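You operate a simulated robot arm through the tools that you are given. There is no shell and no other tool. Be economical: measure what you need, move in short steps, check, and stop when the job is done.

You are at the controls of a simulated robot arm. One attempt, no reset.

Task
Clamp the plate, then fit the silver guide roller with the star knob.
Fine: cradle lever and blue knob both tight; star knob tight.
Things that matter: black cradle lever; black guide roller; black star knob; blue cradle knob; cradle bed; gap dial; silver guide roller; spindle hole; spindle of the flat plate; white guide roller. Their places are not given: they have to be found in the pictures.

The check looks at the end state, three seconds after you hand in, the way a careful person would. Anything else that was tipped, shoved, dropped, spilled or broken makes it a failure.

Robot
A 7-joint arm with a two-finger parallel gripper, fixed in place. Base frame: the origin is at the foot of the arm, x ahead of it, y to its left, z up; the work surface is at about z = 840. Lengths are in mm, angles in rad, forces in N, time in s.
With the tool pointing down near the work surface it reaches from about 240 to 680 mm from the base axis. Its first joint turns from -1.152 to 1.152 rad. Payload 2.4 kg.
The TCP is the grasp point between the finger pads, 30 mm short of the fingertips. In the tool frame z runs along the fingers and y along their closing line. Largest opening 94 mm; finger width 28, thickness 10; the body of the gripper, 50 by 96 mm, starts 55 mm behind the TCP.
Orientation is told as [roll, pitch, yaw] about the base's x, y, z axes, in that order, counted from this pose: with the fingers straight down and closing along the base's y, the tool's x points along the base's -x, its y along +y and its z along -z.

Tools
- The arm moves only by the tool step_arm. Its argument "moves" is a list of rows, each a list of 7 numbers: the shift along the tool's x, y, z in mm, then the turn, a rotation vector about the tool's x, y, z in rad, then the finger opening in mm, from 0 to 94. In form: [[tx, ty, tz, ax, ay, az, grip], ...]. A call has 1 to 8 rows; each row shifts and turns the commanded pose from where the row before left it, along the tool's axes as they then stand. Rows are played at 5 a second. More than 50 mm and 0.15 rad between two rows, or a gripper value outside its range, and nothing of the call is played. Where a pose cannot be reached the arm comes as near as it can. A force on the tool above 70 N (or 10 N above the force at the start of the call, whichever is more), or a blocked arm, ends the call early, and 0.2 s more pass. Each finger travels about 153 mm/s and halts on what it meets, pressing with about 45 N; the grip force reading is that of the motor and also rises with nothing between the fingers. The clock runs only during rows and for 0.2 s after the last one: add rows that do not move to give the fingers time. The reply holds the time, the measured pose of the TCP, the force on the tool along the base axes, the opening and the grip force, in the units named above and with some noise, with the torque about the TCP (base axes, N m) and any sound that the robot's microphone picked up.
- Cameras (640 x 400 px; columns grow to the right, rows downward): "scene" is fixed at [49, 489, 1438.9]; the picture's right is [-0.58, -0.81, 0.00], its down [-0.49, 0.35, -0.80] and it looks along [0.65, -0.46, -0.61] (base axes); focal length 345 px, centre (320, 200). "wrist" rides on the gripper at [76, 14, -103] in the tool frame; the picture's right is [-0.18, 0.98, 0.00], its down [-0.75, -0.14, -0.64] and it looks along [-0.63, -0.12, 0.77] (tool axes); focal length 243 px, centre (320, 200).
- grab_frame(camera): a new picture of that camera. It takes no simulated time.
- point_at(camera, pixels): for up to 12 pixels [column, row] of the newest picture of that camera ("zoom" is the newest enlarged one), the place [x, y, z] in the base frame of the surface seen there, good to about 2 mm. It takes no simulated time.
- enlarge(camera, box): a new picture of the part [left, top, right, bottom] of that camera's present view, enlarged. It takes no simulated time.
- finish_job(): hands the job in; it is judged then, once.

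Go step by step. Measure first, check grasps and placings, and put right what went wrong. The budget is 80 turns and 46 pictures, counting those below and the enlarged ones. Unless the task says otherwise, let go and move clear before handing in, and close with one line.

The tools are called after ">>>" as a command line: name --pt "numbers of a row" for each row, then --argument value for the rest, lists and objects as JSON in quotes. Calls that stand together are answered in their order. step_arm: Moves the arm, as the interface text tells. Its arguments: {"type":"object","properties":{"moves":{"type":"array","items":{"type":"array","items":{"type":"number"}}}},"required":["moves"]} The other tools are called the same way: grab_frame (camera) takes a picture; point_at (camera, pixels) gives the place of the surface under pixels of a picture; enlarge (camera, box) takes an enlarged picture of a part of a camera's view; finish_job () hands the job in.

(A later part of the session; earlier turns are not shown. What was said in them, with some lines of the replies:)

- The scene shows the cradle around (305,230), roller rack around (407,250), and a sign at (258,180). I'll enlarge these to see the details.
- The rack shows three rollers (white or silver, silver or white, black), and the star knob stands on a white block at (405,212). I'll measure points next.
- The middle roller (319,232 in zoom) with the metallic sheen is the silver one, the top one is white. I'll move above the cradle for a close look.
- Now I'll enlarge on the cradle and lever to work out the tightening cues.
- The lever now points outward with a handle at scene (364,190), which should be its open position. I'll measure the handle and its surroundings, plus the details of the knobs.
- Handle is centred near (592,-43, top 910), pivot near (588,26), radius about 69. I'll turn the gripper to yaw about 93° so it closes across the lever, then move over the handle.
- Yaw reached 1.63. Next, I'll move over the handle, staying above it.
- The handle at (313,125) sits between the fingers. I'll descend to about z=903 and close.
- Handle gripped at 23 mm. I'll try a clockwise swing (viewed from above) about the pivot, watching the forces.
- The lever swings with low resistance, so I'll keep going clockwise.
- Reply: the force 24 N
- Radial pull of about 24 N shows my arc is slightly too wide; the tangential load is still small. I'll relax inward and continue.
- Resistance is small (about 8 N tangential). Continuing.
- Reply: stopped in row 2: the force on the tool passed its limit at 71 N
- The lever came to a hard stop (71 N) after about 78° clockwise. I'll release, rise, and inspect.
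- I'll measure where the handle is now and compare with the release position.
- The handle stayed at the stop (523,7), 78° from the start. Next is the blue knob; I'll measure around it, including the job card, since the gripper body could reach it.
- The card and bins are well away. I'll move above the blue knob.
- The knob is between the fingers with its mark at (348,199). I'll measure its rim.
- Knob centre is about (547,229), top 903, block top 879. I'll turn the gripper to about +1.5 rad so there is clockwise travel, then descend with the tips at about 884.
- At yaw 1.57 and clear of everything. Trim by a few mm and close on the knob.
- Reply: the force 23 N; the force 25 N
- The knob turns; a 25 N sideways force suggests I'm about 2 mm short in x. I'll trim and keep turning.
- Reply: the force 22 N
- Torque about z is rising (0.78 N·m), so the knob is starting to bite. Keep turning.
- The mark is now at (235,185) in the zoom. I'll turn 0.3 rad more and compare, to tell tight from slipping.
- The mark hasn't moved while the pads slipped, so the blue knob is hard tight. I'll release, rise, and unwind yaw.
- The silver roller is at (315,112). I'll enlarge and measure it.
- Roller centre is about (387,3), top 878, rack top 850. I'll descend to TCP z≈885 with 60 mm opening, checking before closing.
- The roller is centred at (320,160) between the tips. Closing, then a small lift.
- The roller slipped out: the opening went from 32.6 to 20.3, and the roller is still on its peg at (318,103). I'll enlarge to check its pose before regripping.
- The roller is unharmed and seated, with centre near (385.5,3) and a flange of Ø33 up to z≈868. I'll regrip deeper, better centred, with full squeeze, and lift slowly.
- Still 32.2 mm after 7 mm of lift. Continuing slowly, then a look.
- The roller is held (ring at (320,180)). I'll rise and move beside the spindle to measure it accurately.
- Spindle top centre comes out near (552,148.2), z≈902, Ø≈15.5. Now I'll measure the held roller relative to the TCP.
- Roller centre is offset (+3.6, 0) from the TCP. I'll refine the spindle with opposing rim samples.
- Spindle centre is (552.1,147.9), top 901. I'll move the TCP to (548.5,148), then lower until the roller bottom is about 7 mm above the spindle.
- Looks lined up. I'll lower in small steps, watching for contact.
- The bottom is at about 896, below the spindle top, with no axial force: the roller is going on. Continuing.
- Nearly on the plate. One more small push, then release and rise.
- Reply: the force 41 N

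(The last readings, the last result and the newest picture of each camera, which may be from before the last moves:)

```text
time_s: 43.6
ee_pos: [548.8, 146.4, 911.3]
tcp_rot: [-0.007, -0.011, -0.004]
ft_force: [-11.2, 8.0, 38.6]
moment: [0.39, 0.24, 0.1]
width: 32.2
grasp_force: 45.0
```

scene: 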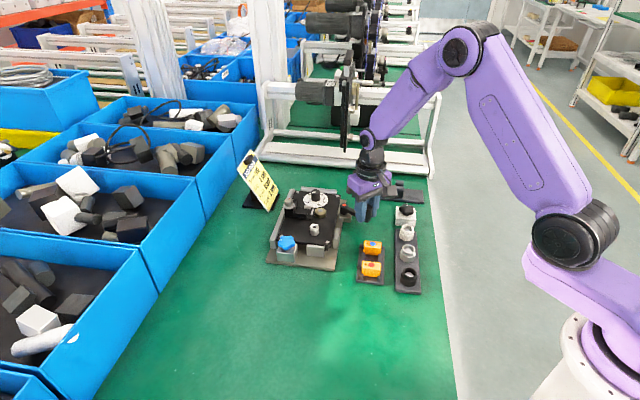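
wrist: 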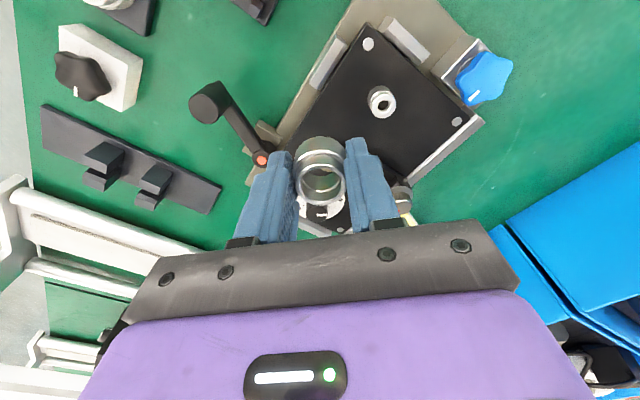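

Seated: 38 N upward at z=911.3. I'll release, rise and head to the star knob.

>>> step_arm --pt "0 0 -2 0 0 0 40" --pt "0 0 0 0 0 0 52" --pt "0 0 -15 0 0 0 52" --pt "0 0 -40 0 0 0 52" --pt "0 0 -40 0 0 0 52" --pt "11.7 -39 0 0 0 0 60" --pt "11.7 -39 0 0 0 0 60"

>>> step_arm --pt "11.7 -39 0 0 0 0 60" --pt "11.7 -39 0 0 0 0 60" --pt "11.7 -39 0 0 0 0 60" --pt "11.7 -39 0 0 0 0 60" --pt "0 0 20 0 0 0 60" --pt "0 0 0 0 0 0 60"

>>> grab_frame --camera "wrist"

>>> enlarge --camera "scene" --box '[270, 185, 360, 260]'

```text
time_s: 45.2
ee_pos: [525.1, 68.3, 1007.1]
tcp_rot: [-0.006, -0.007, -0.004]
ft_force: [-0.1, 0.1, -0.2]
moment: [0.0, -0.03, 0.0]
width: 59.8
grasp_force: 0.0
```

```text
time_s: 46.6
ee_pos: [478.1, -87.6, 988.3]
tcp_rot: [-0.007, -0.006, -0.004]
ft_force: [0.4, -0.1, -0.3]
moment: [-0.01, 0.01, -0.05]
width: 60.0
grasp_force: 0.1
```

```text
13 pictures are left
```

wrist: 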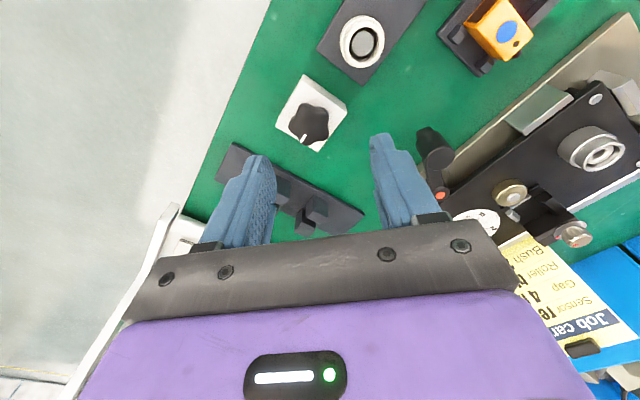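

```text
5.33 times, centred on (315, 222) of scene
```

zoom: 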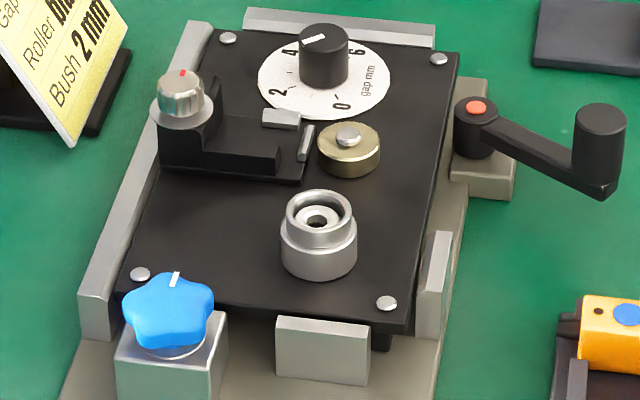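

The roller is nicely seated on the spindle. Now I'll measure the star knob at (310,122).

>>> enlarge --camera "wrist" --box '[270, 70, 360, 160]'

>>> point_at --camera "zoom" --pixels '[[265, 230], [195, 220], [340, 220], [270, 165], [270, 300], [195, 275], [320, 280], [150, 180], [340, 130], [330, 330], [280, 60], [240, 330]]'

```text
4.44 times, centred on (315, 115) of wrist
```

zoom: 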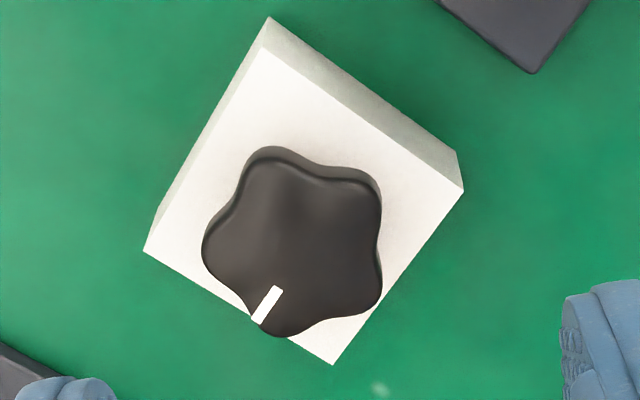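

```text
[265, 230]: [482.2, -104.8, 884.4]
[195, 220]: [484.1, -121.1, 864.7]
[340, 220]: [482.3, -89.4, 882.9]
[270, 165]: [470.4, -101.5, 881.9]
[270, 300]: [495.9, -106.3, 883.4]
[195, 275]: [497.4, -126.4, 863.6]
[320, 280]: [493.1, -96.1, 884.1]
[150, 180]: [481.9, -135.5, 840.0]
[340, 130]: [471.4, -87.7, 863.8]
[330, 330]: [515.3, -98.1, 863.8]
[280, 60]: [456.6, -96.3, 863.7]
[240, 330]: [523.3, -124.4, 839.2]
```

Star knob centre is about (485,-98.5), top 884, block top 864. I'll move over it and turn to yaw about +1.5 for later clockwise travel.

>>> step_arm --pt "-6.9 -10.9 0 0 0 -0.148 60" --pt "0 0 0 0 0 -0.148 60" --pt "0 0 0 0 0 -0.148 60" --pt "0 0 0 0 0 -0.148 60" --pt "0 0 0 0 0 -0.148 60" --pt "0 0 0 0 0 -0.148 60" --pt "0 0 0 0 0 -0.148 60" --pt "0 0 0 0 0 -0.148 60"

>>> step_arm --pt "0 0 0 0 0 -0.148 60" --pt "0 0 0 0 0 -0.148 60" --pt "0 0 0 0 0 -0.09 60" --pt "0 0 25 0 0 0 60" --pt "0 0 0 0 0 0 60"

>>> grab_frame --camera "wrist"

>>> point_at --camera "scene" --pixels '[[303.8, 198], [335.5, 210.5], [332, 192], [323, 206]]'

```text
time_s: 48.5
ee_pos: [484.0, -98.3, 988.5]
tcp_rot: [-0.008, 0.005, 1.184]
ft_force: [0.6, 0.5, -0.5]
moment: [0.01, 0.0, 0.0]
width: 59.9
grasp_force: 0.0
```

```text
time_s: 49.6
ee_pos: [483.4, -97.1, 961.7]
tcp_rot: [-0.006, 0.006, 1.568]
ft_force: [-0.6, 1.4, -0.8]
moment: [-0.01, 0.0, -0.01]
width: 60.0
grasp_force: 0.0
```

```text
10 pictures are left
```

wrist: 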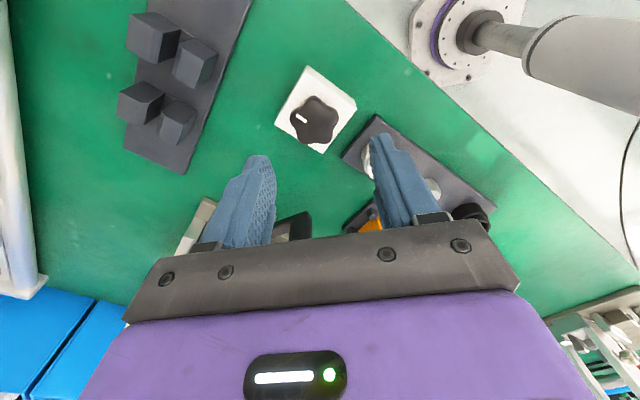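

```text
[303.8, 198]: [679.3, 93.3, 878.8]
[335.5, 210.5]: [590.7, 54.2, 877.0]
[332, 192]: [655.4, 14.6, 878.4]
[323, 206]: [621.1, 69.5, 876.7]
```

I'll double-check the knob centre from this view before descending.

>>> point_at --camera "wrist" --pixels '[[315, 119], [297, 118], [334, 120], [316, 100], [313, 140], [303, 105], [328, 132], [302, 132], [328, 107]]'

```text
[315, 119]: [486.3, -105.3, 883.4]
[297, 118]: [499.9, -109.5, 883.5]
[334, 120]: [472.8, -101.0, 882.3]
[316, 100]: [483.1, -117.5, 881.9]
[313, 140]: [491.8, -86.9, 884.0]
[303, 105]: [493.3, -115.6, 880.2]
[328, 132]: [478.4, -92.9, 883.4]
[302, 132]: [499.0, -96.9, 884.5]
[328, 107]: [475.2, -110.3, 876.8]
```

Knob centre is about (485.7,-99.8). Trim, descend to tips at about 867, and close.

>>> step_arm --pt "2.6 -2.3 20 0 0 0 60" --pt "0 0 25 0 0 0 60" --pt "0 0 18.5 0 0 0 60" --pt "0 0 0 0 0 0 60" --pt "0 0 0 0 0 0 40" --pt "0 0 0 0 0 0 20" --pt "0 0 0 0 0 0 0" --pt "0 0 0 0 0 0 0"

>>> step_arm --pt "0 0 -3 0 0 0 0" --pt "0 0 -4 0 0 0 0" --pt "0 0 -5 0 0 0 0" --pt "0 0 -8 0 0 0 0" --pt "0 0 -10 0 0 0 0" --pt "0 0 -15 0 0 0 0" --pt "0 0 -15 0 0 0 0"

>>> grab_frame --camera "wrist"

```text
time_s: 51.5
ee_pos: [486.6, -100.8, 897.9]
tcp_rot: [-0.005, 0.007, 1.566]
ft_force: [-0.3, -0.1, -0.3]
moment: [-0.02, -0.02, 0.01]
width: 35.0
grasp_force: 44.2
```

```text
time_s: 53.0
ee_pos: [486.3, -100.6, 959.1]
tcp_rot: [-0.004, 0.007, 1.565]
ft_force: [0.2, 0.5, -0.4]
moment: [0.0, -0.02, 0.03]
width: 35.1
grasp_force: 45.1
```

```text
9 pictures are left
```

wrist: 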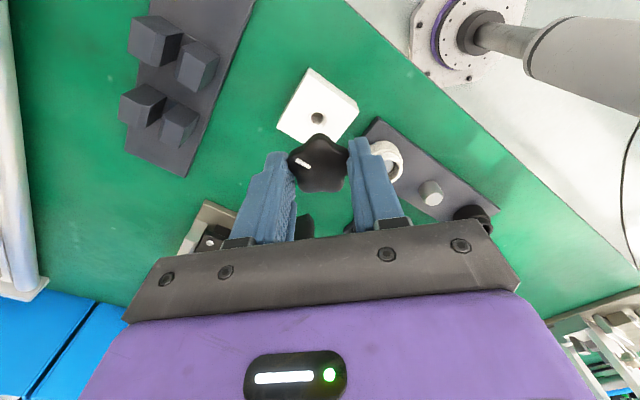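

Knob lifted; the block's hole at (318,118) tells me where the stud was relative to the TCP. Measuring it.

>>> enlarge --camera "wrist" --box '[275, 65, 365, 200]'

>>> point_at --camera "wrist" --pixels '[[311, 118], [325, 118], [318, 112], [318, 125], [309, 118], [327, 118], [318, 110], [318, 128]]'

```text
2.96 times, centred on (320, 132) of wrist
```

zoom: 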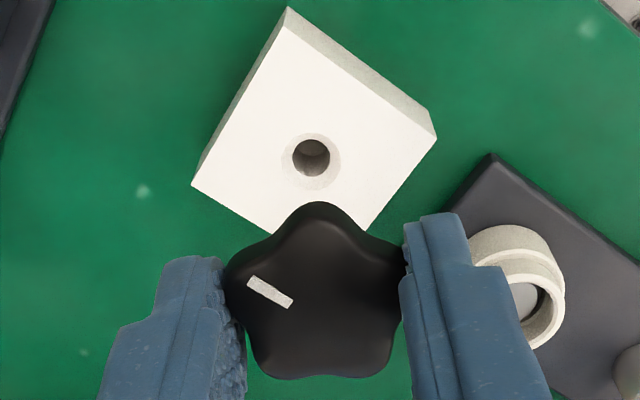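

```text
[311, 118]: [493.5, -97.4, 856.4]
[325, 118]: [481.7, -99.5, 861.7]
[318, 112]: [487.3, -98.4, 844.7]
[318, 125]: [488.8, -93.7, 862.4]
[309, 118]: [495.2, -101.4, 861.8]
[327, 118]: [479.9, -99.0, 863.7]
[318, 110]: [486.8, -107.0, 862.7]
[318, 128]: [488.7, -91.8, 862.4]
```

>>> point_at --camera "zoom" --pixels '[[281, 160], [342, 160], [312, 132], [312, 190], [290, 140], [334, 180], [290, 180], [334, 140], [225, 285], [402, 250], [320, 205], [315, 380]]'

```text
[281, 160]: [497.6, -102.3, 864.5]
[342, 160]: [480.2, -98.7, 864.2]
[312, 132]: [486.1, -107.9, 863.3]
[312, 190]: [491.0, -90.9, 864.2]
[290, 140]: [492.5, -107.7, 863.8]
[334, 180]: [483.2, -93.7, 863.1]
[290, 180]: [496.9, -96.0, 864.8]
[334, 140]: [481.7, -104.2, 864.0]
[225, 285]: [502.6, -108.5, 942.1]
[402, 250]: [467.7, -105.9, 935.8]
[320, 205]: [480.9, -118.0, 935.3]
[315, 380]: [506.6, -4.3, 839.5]
```

The grip centres the knob across the fingers, and the block's hole has clearance, so I take the stud to be close to the TCP. I'll move over the spindle, high, and compare stud and hole in one scene view.

>>> step_arm --pt "0 0 -40 0 0 0 0" --pt "-41.4 -10.7 0 0 0 0 0" --pt "-41.4 -10.7 0 0 0 0 0" --pt "-41.4 -10.7 0 0 0 0 0" --pt "-41.4 -10.7 0 0 0 0 0" --pt "-41.4 -10.7 0 0 0 0 0" --pt "-41.4 -10.7 0 0 0 0 0" --pt "0 0 0 0 0 0 0"

>>> step_arm --pt "0 0 10 0 0 0 0" --pt "0 0 0 0 0 0 0"

>>> enlarge --camera "scene" --box '[280, 170, 350, 240]'

```text
time_s: 54.9
ee_pos: [551.1, 149.6, 997.1]
tcp_rot: [-0.006, 0.008, 1.565]
ft_force: [0.3, 0.6, -0.2]
moment: [0.0, -0.02, 0.02]
width: 35.4
grasp_force: 45.0
```

```text
time_s: 55.5
ee_pos: [551.7, 147.9, 987.9]
tcp_rot: [-0.004, 0.006, 1.566]
ft_force: [0.0, -0.2, -0.3]
moment: [0.01, -0.01, -0.01]
width: 35.0
grasp_force: 44.8
```

```text
5.71 times, centred on (315, 205) of scene
```

zoom: 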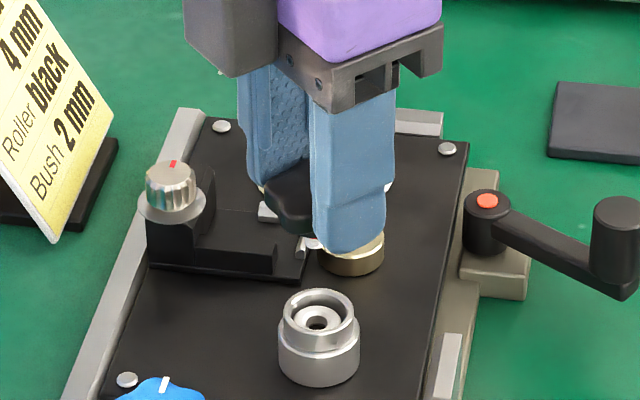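

The stud tip is at (313,243) in the zoom. I'll measure the stud and the roller rim.

>>> point_at --camera "zoom" --pixels '[[311, 240], [313, 245], [316, 247], [309, 244], [314, 240], [284, 318], [355, 318], [318, 292], [318, 344], [318, 312], [308, 326], [328, 326]]'

```text
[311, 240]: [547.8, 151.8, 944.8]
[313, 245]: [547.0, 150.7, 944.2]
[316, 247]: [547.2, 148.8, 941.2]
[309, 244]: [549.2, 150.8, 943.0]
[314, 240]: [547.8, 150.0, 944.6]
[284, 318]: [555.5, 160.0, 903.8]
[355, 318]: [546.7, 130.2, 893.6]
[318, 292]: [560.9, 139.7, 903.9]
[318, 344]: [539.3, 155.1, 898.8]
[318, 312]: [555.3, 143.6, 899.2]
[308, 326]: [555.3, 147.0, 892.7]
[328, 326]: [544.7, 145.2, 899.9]
```

Stud bottom is about 941, and its centre comes out within about 1 mm of the hole axis. I'll lower gently to find the hole (expect contact around TCP z≈948).

>>> step_arm --pt "0 0 15 0 0 0 0" --pt "0 0 15 0 0 0 0" --pt "0 0 4 0 0 0 0" --pt "0 0 2 0 0 0 0" --pt "0 0 2 0 0 0 0" --pt "0 0 0 0 0 0 0"

```text
time_s: 56.9
ee_pos: [551.4, 148.2, 949.7]
tcp_rot: [-0.006, 0.008, 1.565]
ft_force: [0.0, -0.4, 0.0]
moment: [0.0, 0.03, -0.02]
width: 35.2
grasp_force: 44.8
```

>>> step_arm --pt "0 0 1.5 0 0 0 0" --pt "0 0 1.5 0 0 0 0" --pt "0 0 1.5 0 0 0 0" --pt "0 0 1 0 0 0 0"

```text
time_s: 57.9
ee_pos: [551.7, 147.9, 943.8]
tcp_rot: [-0.006, 0.008, 1.565]
ft_force: [0.4, -0.7, -0.6]
moment: [-0.02, 0.02, 0.01]
width: 34.9
grasp_force: 45.3
```

No contact force at 943.8, so it's likely inside the hole's mouth. Continuing.

>>> step_arm --pt "0 0 1.5 0 0 0 0" --pt "0 0 1.5 0 0 0 0" --pt "0 0 1.5 0 0 0 0" --pt "0 0 1 0 0 0 0"

```text
time_s: 58.9
ee_pos: [552.0, 148.2, 940.0]
tcp_rot: [-0.008, 0.006, 1.564]
ft_force: [-3.8, -0.6, 20.5]
moment: [-0.11, 0.34, -0.01]
width: 35.3
grasp_force: 44.9
```

20 N at z=940, probably at the thread entry. I'll start turning clockwise with a slight downward feed and watch z and torque.

>>> step_arm --pt "0 0 0.2 0 0 0.14 0" --pt "0 0 0.2 0 0 0.14 0" --pt "0 0 0.2 0 0 0.14 0" --pt "0 0 0.2 0 0 0.14 0"

>>> enlarge --camera "scene" --box '[285, 180, 345, 240]'

```text
time_s: 59.9
ee_pos: [552.3, 146.5, 939.0]
tcp_rot: [-0.01, 0.003, 1.003]
ft_force: [-2.2, -1.5, 26.7]
moment: [-0.38, 0.41, -0.03]
width: 35.5
grasp_force: 44.7
```

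```text
6.67 times, centred on (315, 210) of scene
```

zoom: 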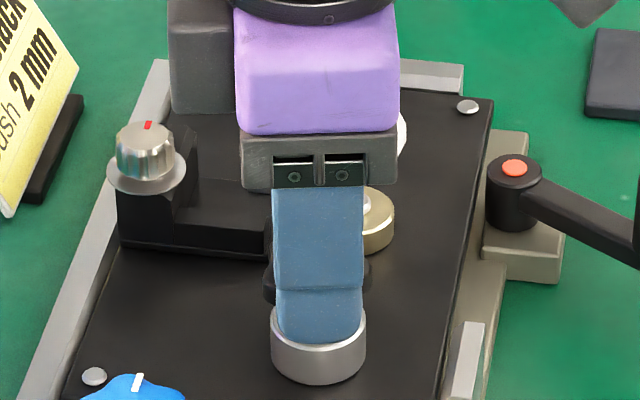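

Torque is still zero and z is creeping down. I'll continue clockwise.

>>> step_arm --pt "0 0 0.2 0 0 0.14 0" --pt "0 0 0.2 0 0 0.14 0" --pt "0 0 0.2 0 0 0.14 0" --pt "0 0 0.2 0 0 0.14 0" --pt "0 0 0.2 0 0 0.14 0" --pt "0 0 0.2 0 0 0.14 0"

```text
time_s: 61.2
ee_pos: [552.4, 149.3, 936.3]
tcp_rot: [-0.008, -0.007, 0.164]
ft_force: [-0.2, 4.5, 23.7]
moment: [-0.03, 0.75, 0.0]
width: 35.1
grasp_force: 44.5
```

z is moving down to 936.3 with steady axial load. Keep turning.

>>> step_arm --pt "0 0 0.2 0 0 0.14 0" --pt "0 0 0.2 0 0 0.14 0" --pt "0 0 0.2 0 0 0.14 0" --pt "0 0 0.2 0 0 0.14 0" --pt "0 0 0.2 0 0 0.14 0" --pt "0 0 0.2 0 0 0.14 0"

```text
time_s: 62.6
ee_pos: [551.9, 147.7, 936.6]
tcp_rot: [-0.002, -0.009, -0.674]
ft_force: [-4.9, 11.6, 22.5]
moment: [0.38, 0.3, -0.02]
width: 35.1
grasp_force: 44.6
```

Still no torque. Continue to about -1.5 rad.

>>> step_arm --pt "0 0 0.2 0 0 0.14 0" --pt "0 0 0.2 0 0 0.14 0" --pt "0 0 0.2 0 0 0.14 0" --pt "0 0 0.2 0 0 0.14 0" --pt "0 0 0.2 0 0 0.14 0" --pt "0 0 0.2 0 0 0.14 0"

>>> enlarge --camera "wrist" --box '[265, 110, 375, 220]'

```text
time_s: 64.0
ee_pos: [551.9, 148.9, 934.4]
tcp_rot: [0.006, -0.007, -1.516]
ft_force: [-1.4, 17.3, 20.1]
moment: [0.12, 0.08, 0.09]
width: 35.0
grasp_force: 44.8
```

```text
3.64 times, centred on (320, 165) of wrist
```

zoom: 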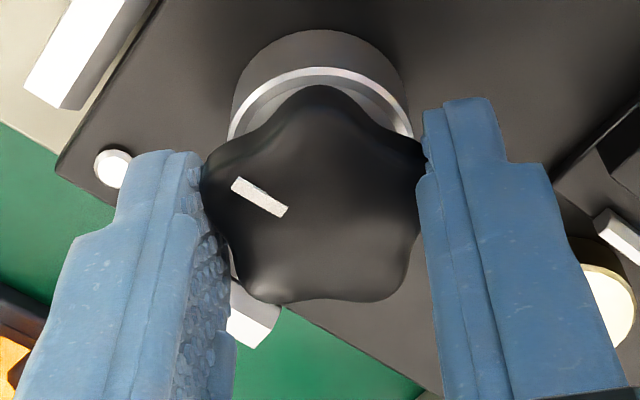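

The knob turned with the gripper (mark still at (258,197)) and has gone down; torque is only beginning. I'll regrip: open, lift, unwind about 3 rad, and grip again.

>>> step_arm --pt "0 0 0 0 0 0 50" --pt "0 0 0 0 0 0 60" --pt "0 0 -30 0 0 0 60" --pt "0 0 0 0 0 -0.149 60" --pt "0 0 0 0 0 -0.149 60" --pt "0 0 0 0 0 -0.149 60" --pt "0 0 0 0 0 -0.149 60" --pt "0 0 0 0 0 -0.149 60"

>>> step_arm --pt "0 0 0 0 0 -0.149 60" --pt "0 0 0 0 0 -0.149 60" --pt "0 0 0 0 0 -0.149 60" --pt "0 0 0 0 0 -0.149 60" --pt "0 0 0 0 0 -0.149 60" --pt "0 0 0 0 0 -0.149 60" --pt "0 0 0 0 0 -0.149 60" --pt "0 0 0 0 0 -0.149 60"

>>> step_arm --pt "0 0 0 0 0 -0.149 60" --pt "0 0 0 0 0 -0.149 60" --pt "0 0 0 0 0 -0.149 60" --pt "0 0 0 0 0 -0.149 60" --pt "0 0 0 0 0 -0.149 60" --pt "0 0 0 0 0 -0.149 60" --pt "0 0 0 0 0 -0.149 60" --pt "0 0 0 0 0 0 60"

>>> enlarge --camera "wrist" --box '[245, 80, 395, 210]'

```text
time_s: 65.8
ee_pos: [552.0, 147.6, 964.3]
tcp_rot: [-0.001, -0.008, -0.764]
ft_force: [-0.1, -0.2, 0.6]
moment: [-0.02, -0.03, -0.03]
width: 60.0
grasp_force: 0.1
```

```text
time_s: 67.7
ee_pos: [551.3, 148.6, 964.8]
tcp_rot: [-0.009, -0.002, 0.43]
ft_force: [0.4, 0.0, -0.4]
moment: [0.0, -0.03, 0.02]
width: 60.0
grasp_force: 0.2
```

```text
time_s: 69.5
ee_pos: [552.9, 148.1, 964.7]
tcp_rot: [-0.006, 0.007, 1.47]
ft_force: [0.0, -1.2, -0.2]
moment: [0.0, -0.01, 0.02]
width: 60.1
grasp_force: 0.0
```

```text
3.08 times, centred on (320, 145) of wrist
```

zoom: 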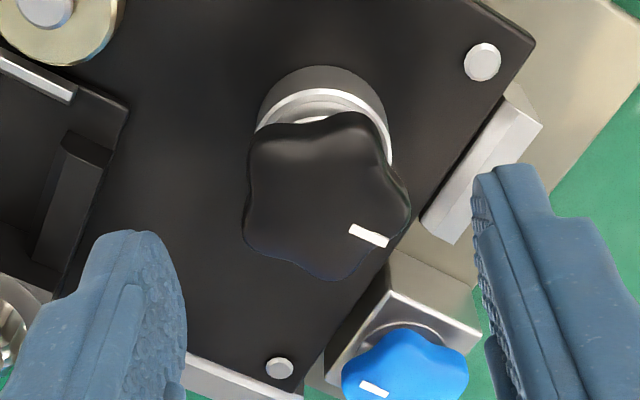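

The knob stays upright on the roller. Measuring its height and level.

>>> point_at --camera "zoom" --pixels '[[325, 195], [265, 190], [390, 195], [320, 140], [330, 265], [290, 240], [370, 160], [300, 95], [345, 100]]'

```text
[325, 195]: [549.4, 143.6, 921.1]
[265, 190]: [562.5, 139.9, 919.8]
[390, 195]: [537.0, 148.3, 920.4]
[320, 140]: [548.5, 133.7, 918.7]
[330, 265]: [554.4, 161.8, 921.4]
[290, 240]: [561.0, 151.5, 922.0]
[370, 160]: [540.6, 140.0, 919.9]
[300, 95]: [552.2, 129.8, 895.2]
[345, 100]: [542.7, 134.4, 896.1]
```

Knob top is at 921 and level, so it's nearly home. I'll lower, regrip and turn clockwise.

>>> step_arm --pt "0 0.7 20 0 0 0 60" --pt "0 0 10 0 0 0 60" --pt "0 0 0 0 0 0 40" --pt "0 0 0 0 0 0 20" --pt "0 0 0 0 0 0 0" --pt "0 0 0 0 0 0 0"

>>> step_arm --pt "0 0 0.1 0 0 0.14 0" --pt "0 0 0.1 0 0 0.14 0" --pt "0 0 0.1 0 0 0.14 0" --pt "0 0 0.1 0 0 0.14 0" --pt "0 0 0.1 0 0 0.14 0" --pt "0 0 0.1 0 0 0.14 0"

```text
time_s: 70.8
ee_pos: [552.2, 146.5, 933.4]
tcp_rot: [-0.009, 0.006, 1.466]
ft_force: [12.4, -0.3, -2.4]
moment: [-0.04, -0.27, -0.05]
width: 35.0
grasp_force: 45.2
```

```text
time_s: 72.2
ee_pos: [552.1, 147.2, 933.2]
tcp_rot: [-0.01, 0.0, 0.623]
ft_force: [7.9, -3.4, 1.7]
moment: [-0.13, 0.09, 0.7]
width: 35.2
grasp_force: 45.0
```

Torque is now 0.70 N·m: it's tightening. I'll turn further, then check whether the mark still moves.

>>> step_arm --pt "0 0 0 0 0 0.14 0" --pt "0 0 0 0 0 0.14 0" --pt "0 0 0 0 0 0.14 0" --pt "0 0 0 0 0 0.14 0" --pt "0 0 0 0 0 0.14 0"

>>> enlarge --camera "wrist" --box '[265, 110, 375, 220]'

>>> step_arm --pt "0 0 0 0 0 0.14 0" --pt "0 0 0 0 0 0.14 0" --pt "0 0 0 0 0 0.14 0" --pt "0 0 0 0 0 0.14 0"

>>> enlarge --camera "wrist" --box '[265, 110, 375, 220]'

```text
time_s: 73.5
ee_pos: [549.7, 147.5, 933.2]
tcp_rot: [-0.008, -0.004, -0.072]
ft_force: [-3.0, -0.7, 0.3]
moment: [0.07, 0.25, 0.77]
width: 35.1
grasp_force: 45.0
```

```text
3.64 times, centred on (320, 165) of wrist
```

zoom: 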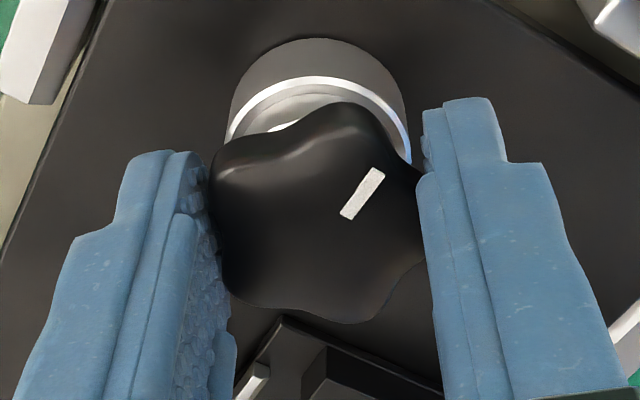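

```text
time_s: 74.5
ee_pos: [551.0, 148.2, 933.8]
tcp_rot: [-0.001, -0.011, -0.635]
ft_force: [2.7, 2.7, 0.4]
moment: [0.07, -0.05, 0.66]
width: 35.3
grasp_force: 44.9
```

```text
3.64 times, centred on (320, 165) of wrist
```

zoom: 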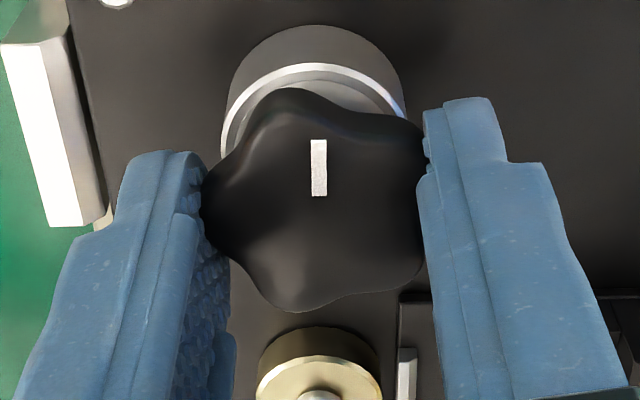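

The mark turned about 32° relative to the gripper (365,193 → 318,168), equal to the gripper's own 0.56 rad, so the knob is stationary and hard tight. Release and move clear.

>>> step_arm --pt "0 0 0 0 0 0 50" --pt "0 0 0 0 0 0 60" --pt "0 0 -30 0 0 0 60" --pt "0 0 -40 0 0 0 60" --pt "0 0 -40 0 0 0 60" --pt "35 0 -30 0 0 0 60" --pt "40 0 -20 0 0 0 60" --pt "40 0 -20 0 0 0 60"

>>> enlarge --camera "scene" --box '[240, 165, 440, 300]'

```text
time_s: 76.2
ee_pos: [457.4, 216.2, 1111.4]
tcp_rot: [-0.005, -0.008, -0.632]
ft_force: [0.4, -0.4, 0.3]
moment: [0.05, 0.01, -0.01]
width: 60.1
grasp_force: 0.1
```

```text
2.96 times, centred on (340, 232) of scene
```

zoom: 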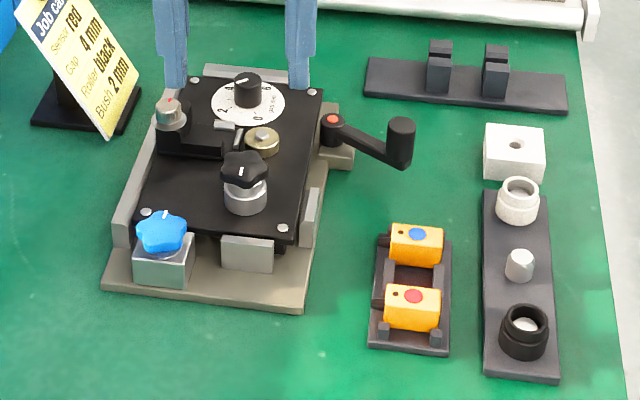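

The last picture shows the lever at its stop, the blue knob tight, the silver roller on the spindle under the star knob at (245,170), and everything else in place. The arm is clear, so I'm handing in.

>>> finish_job

```text
The job is handed in.
```

The plate is clamped with the cradle lever at its hard stop and the blue knob tight, the silver roller is seated on the spindle with the star knob tight, and the job is handed in.
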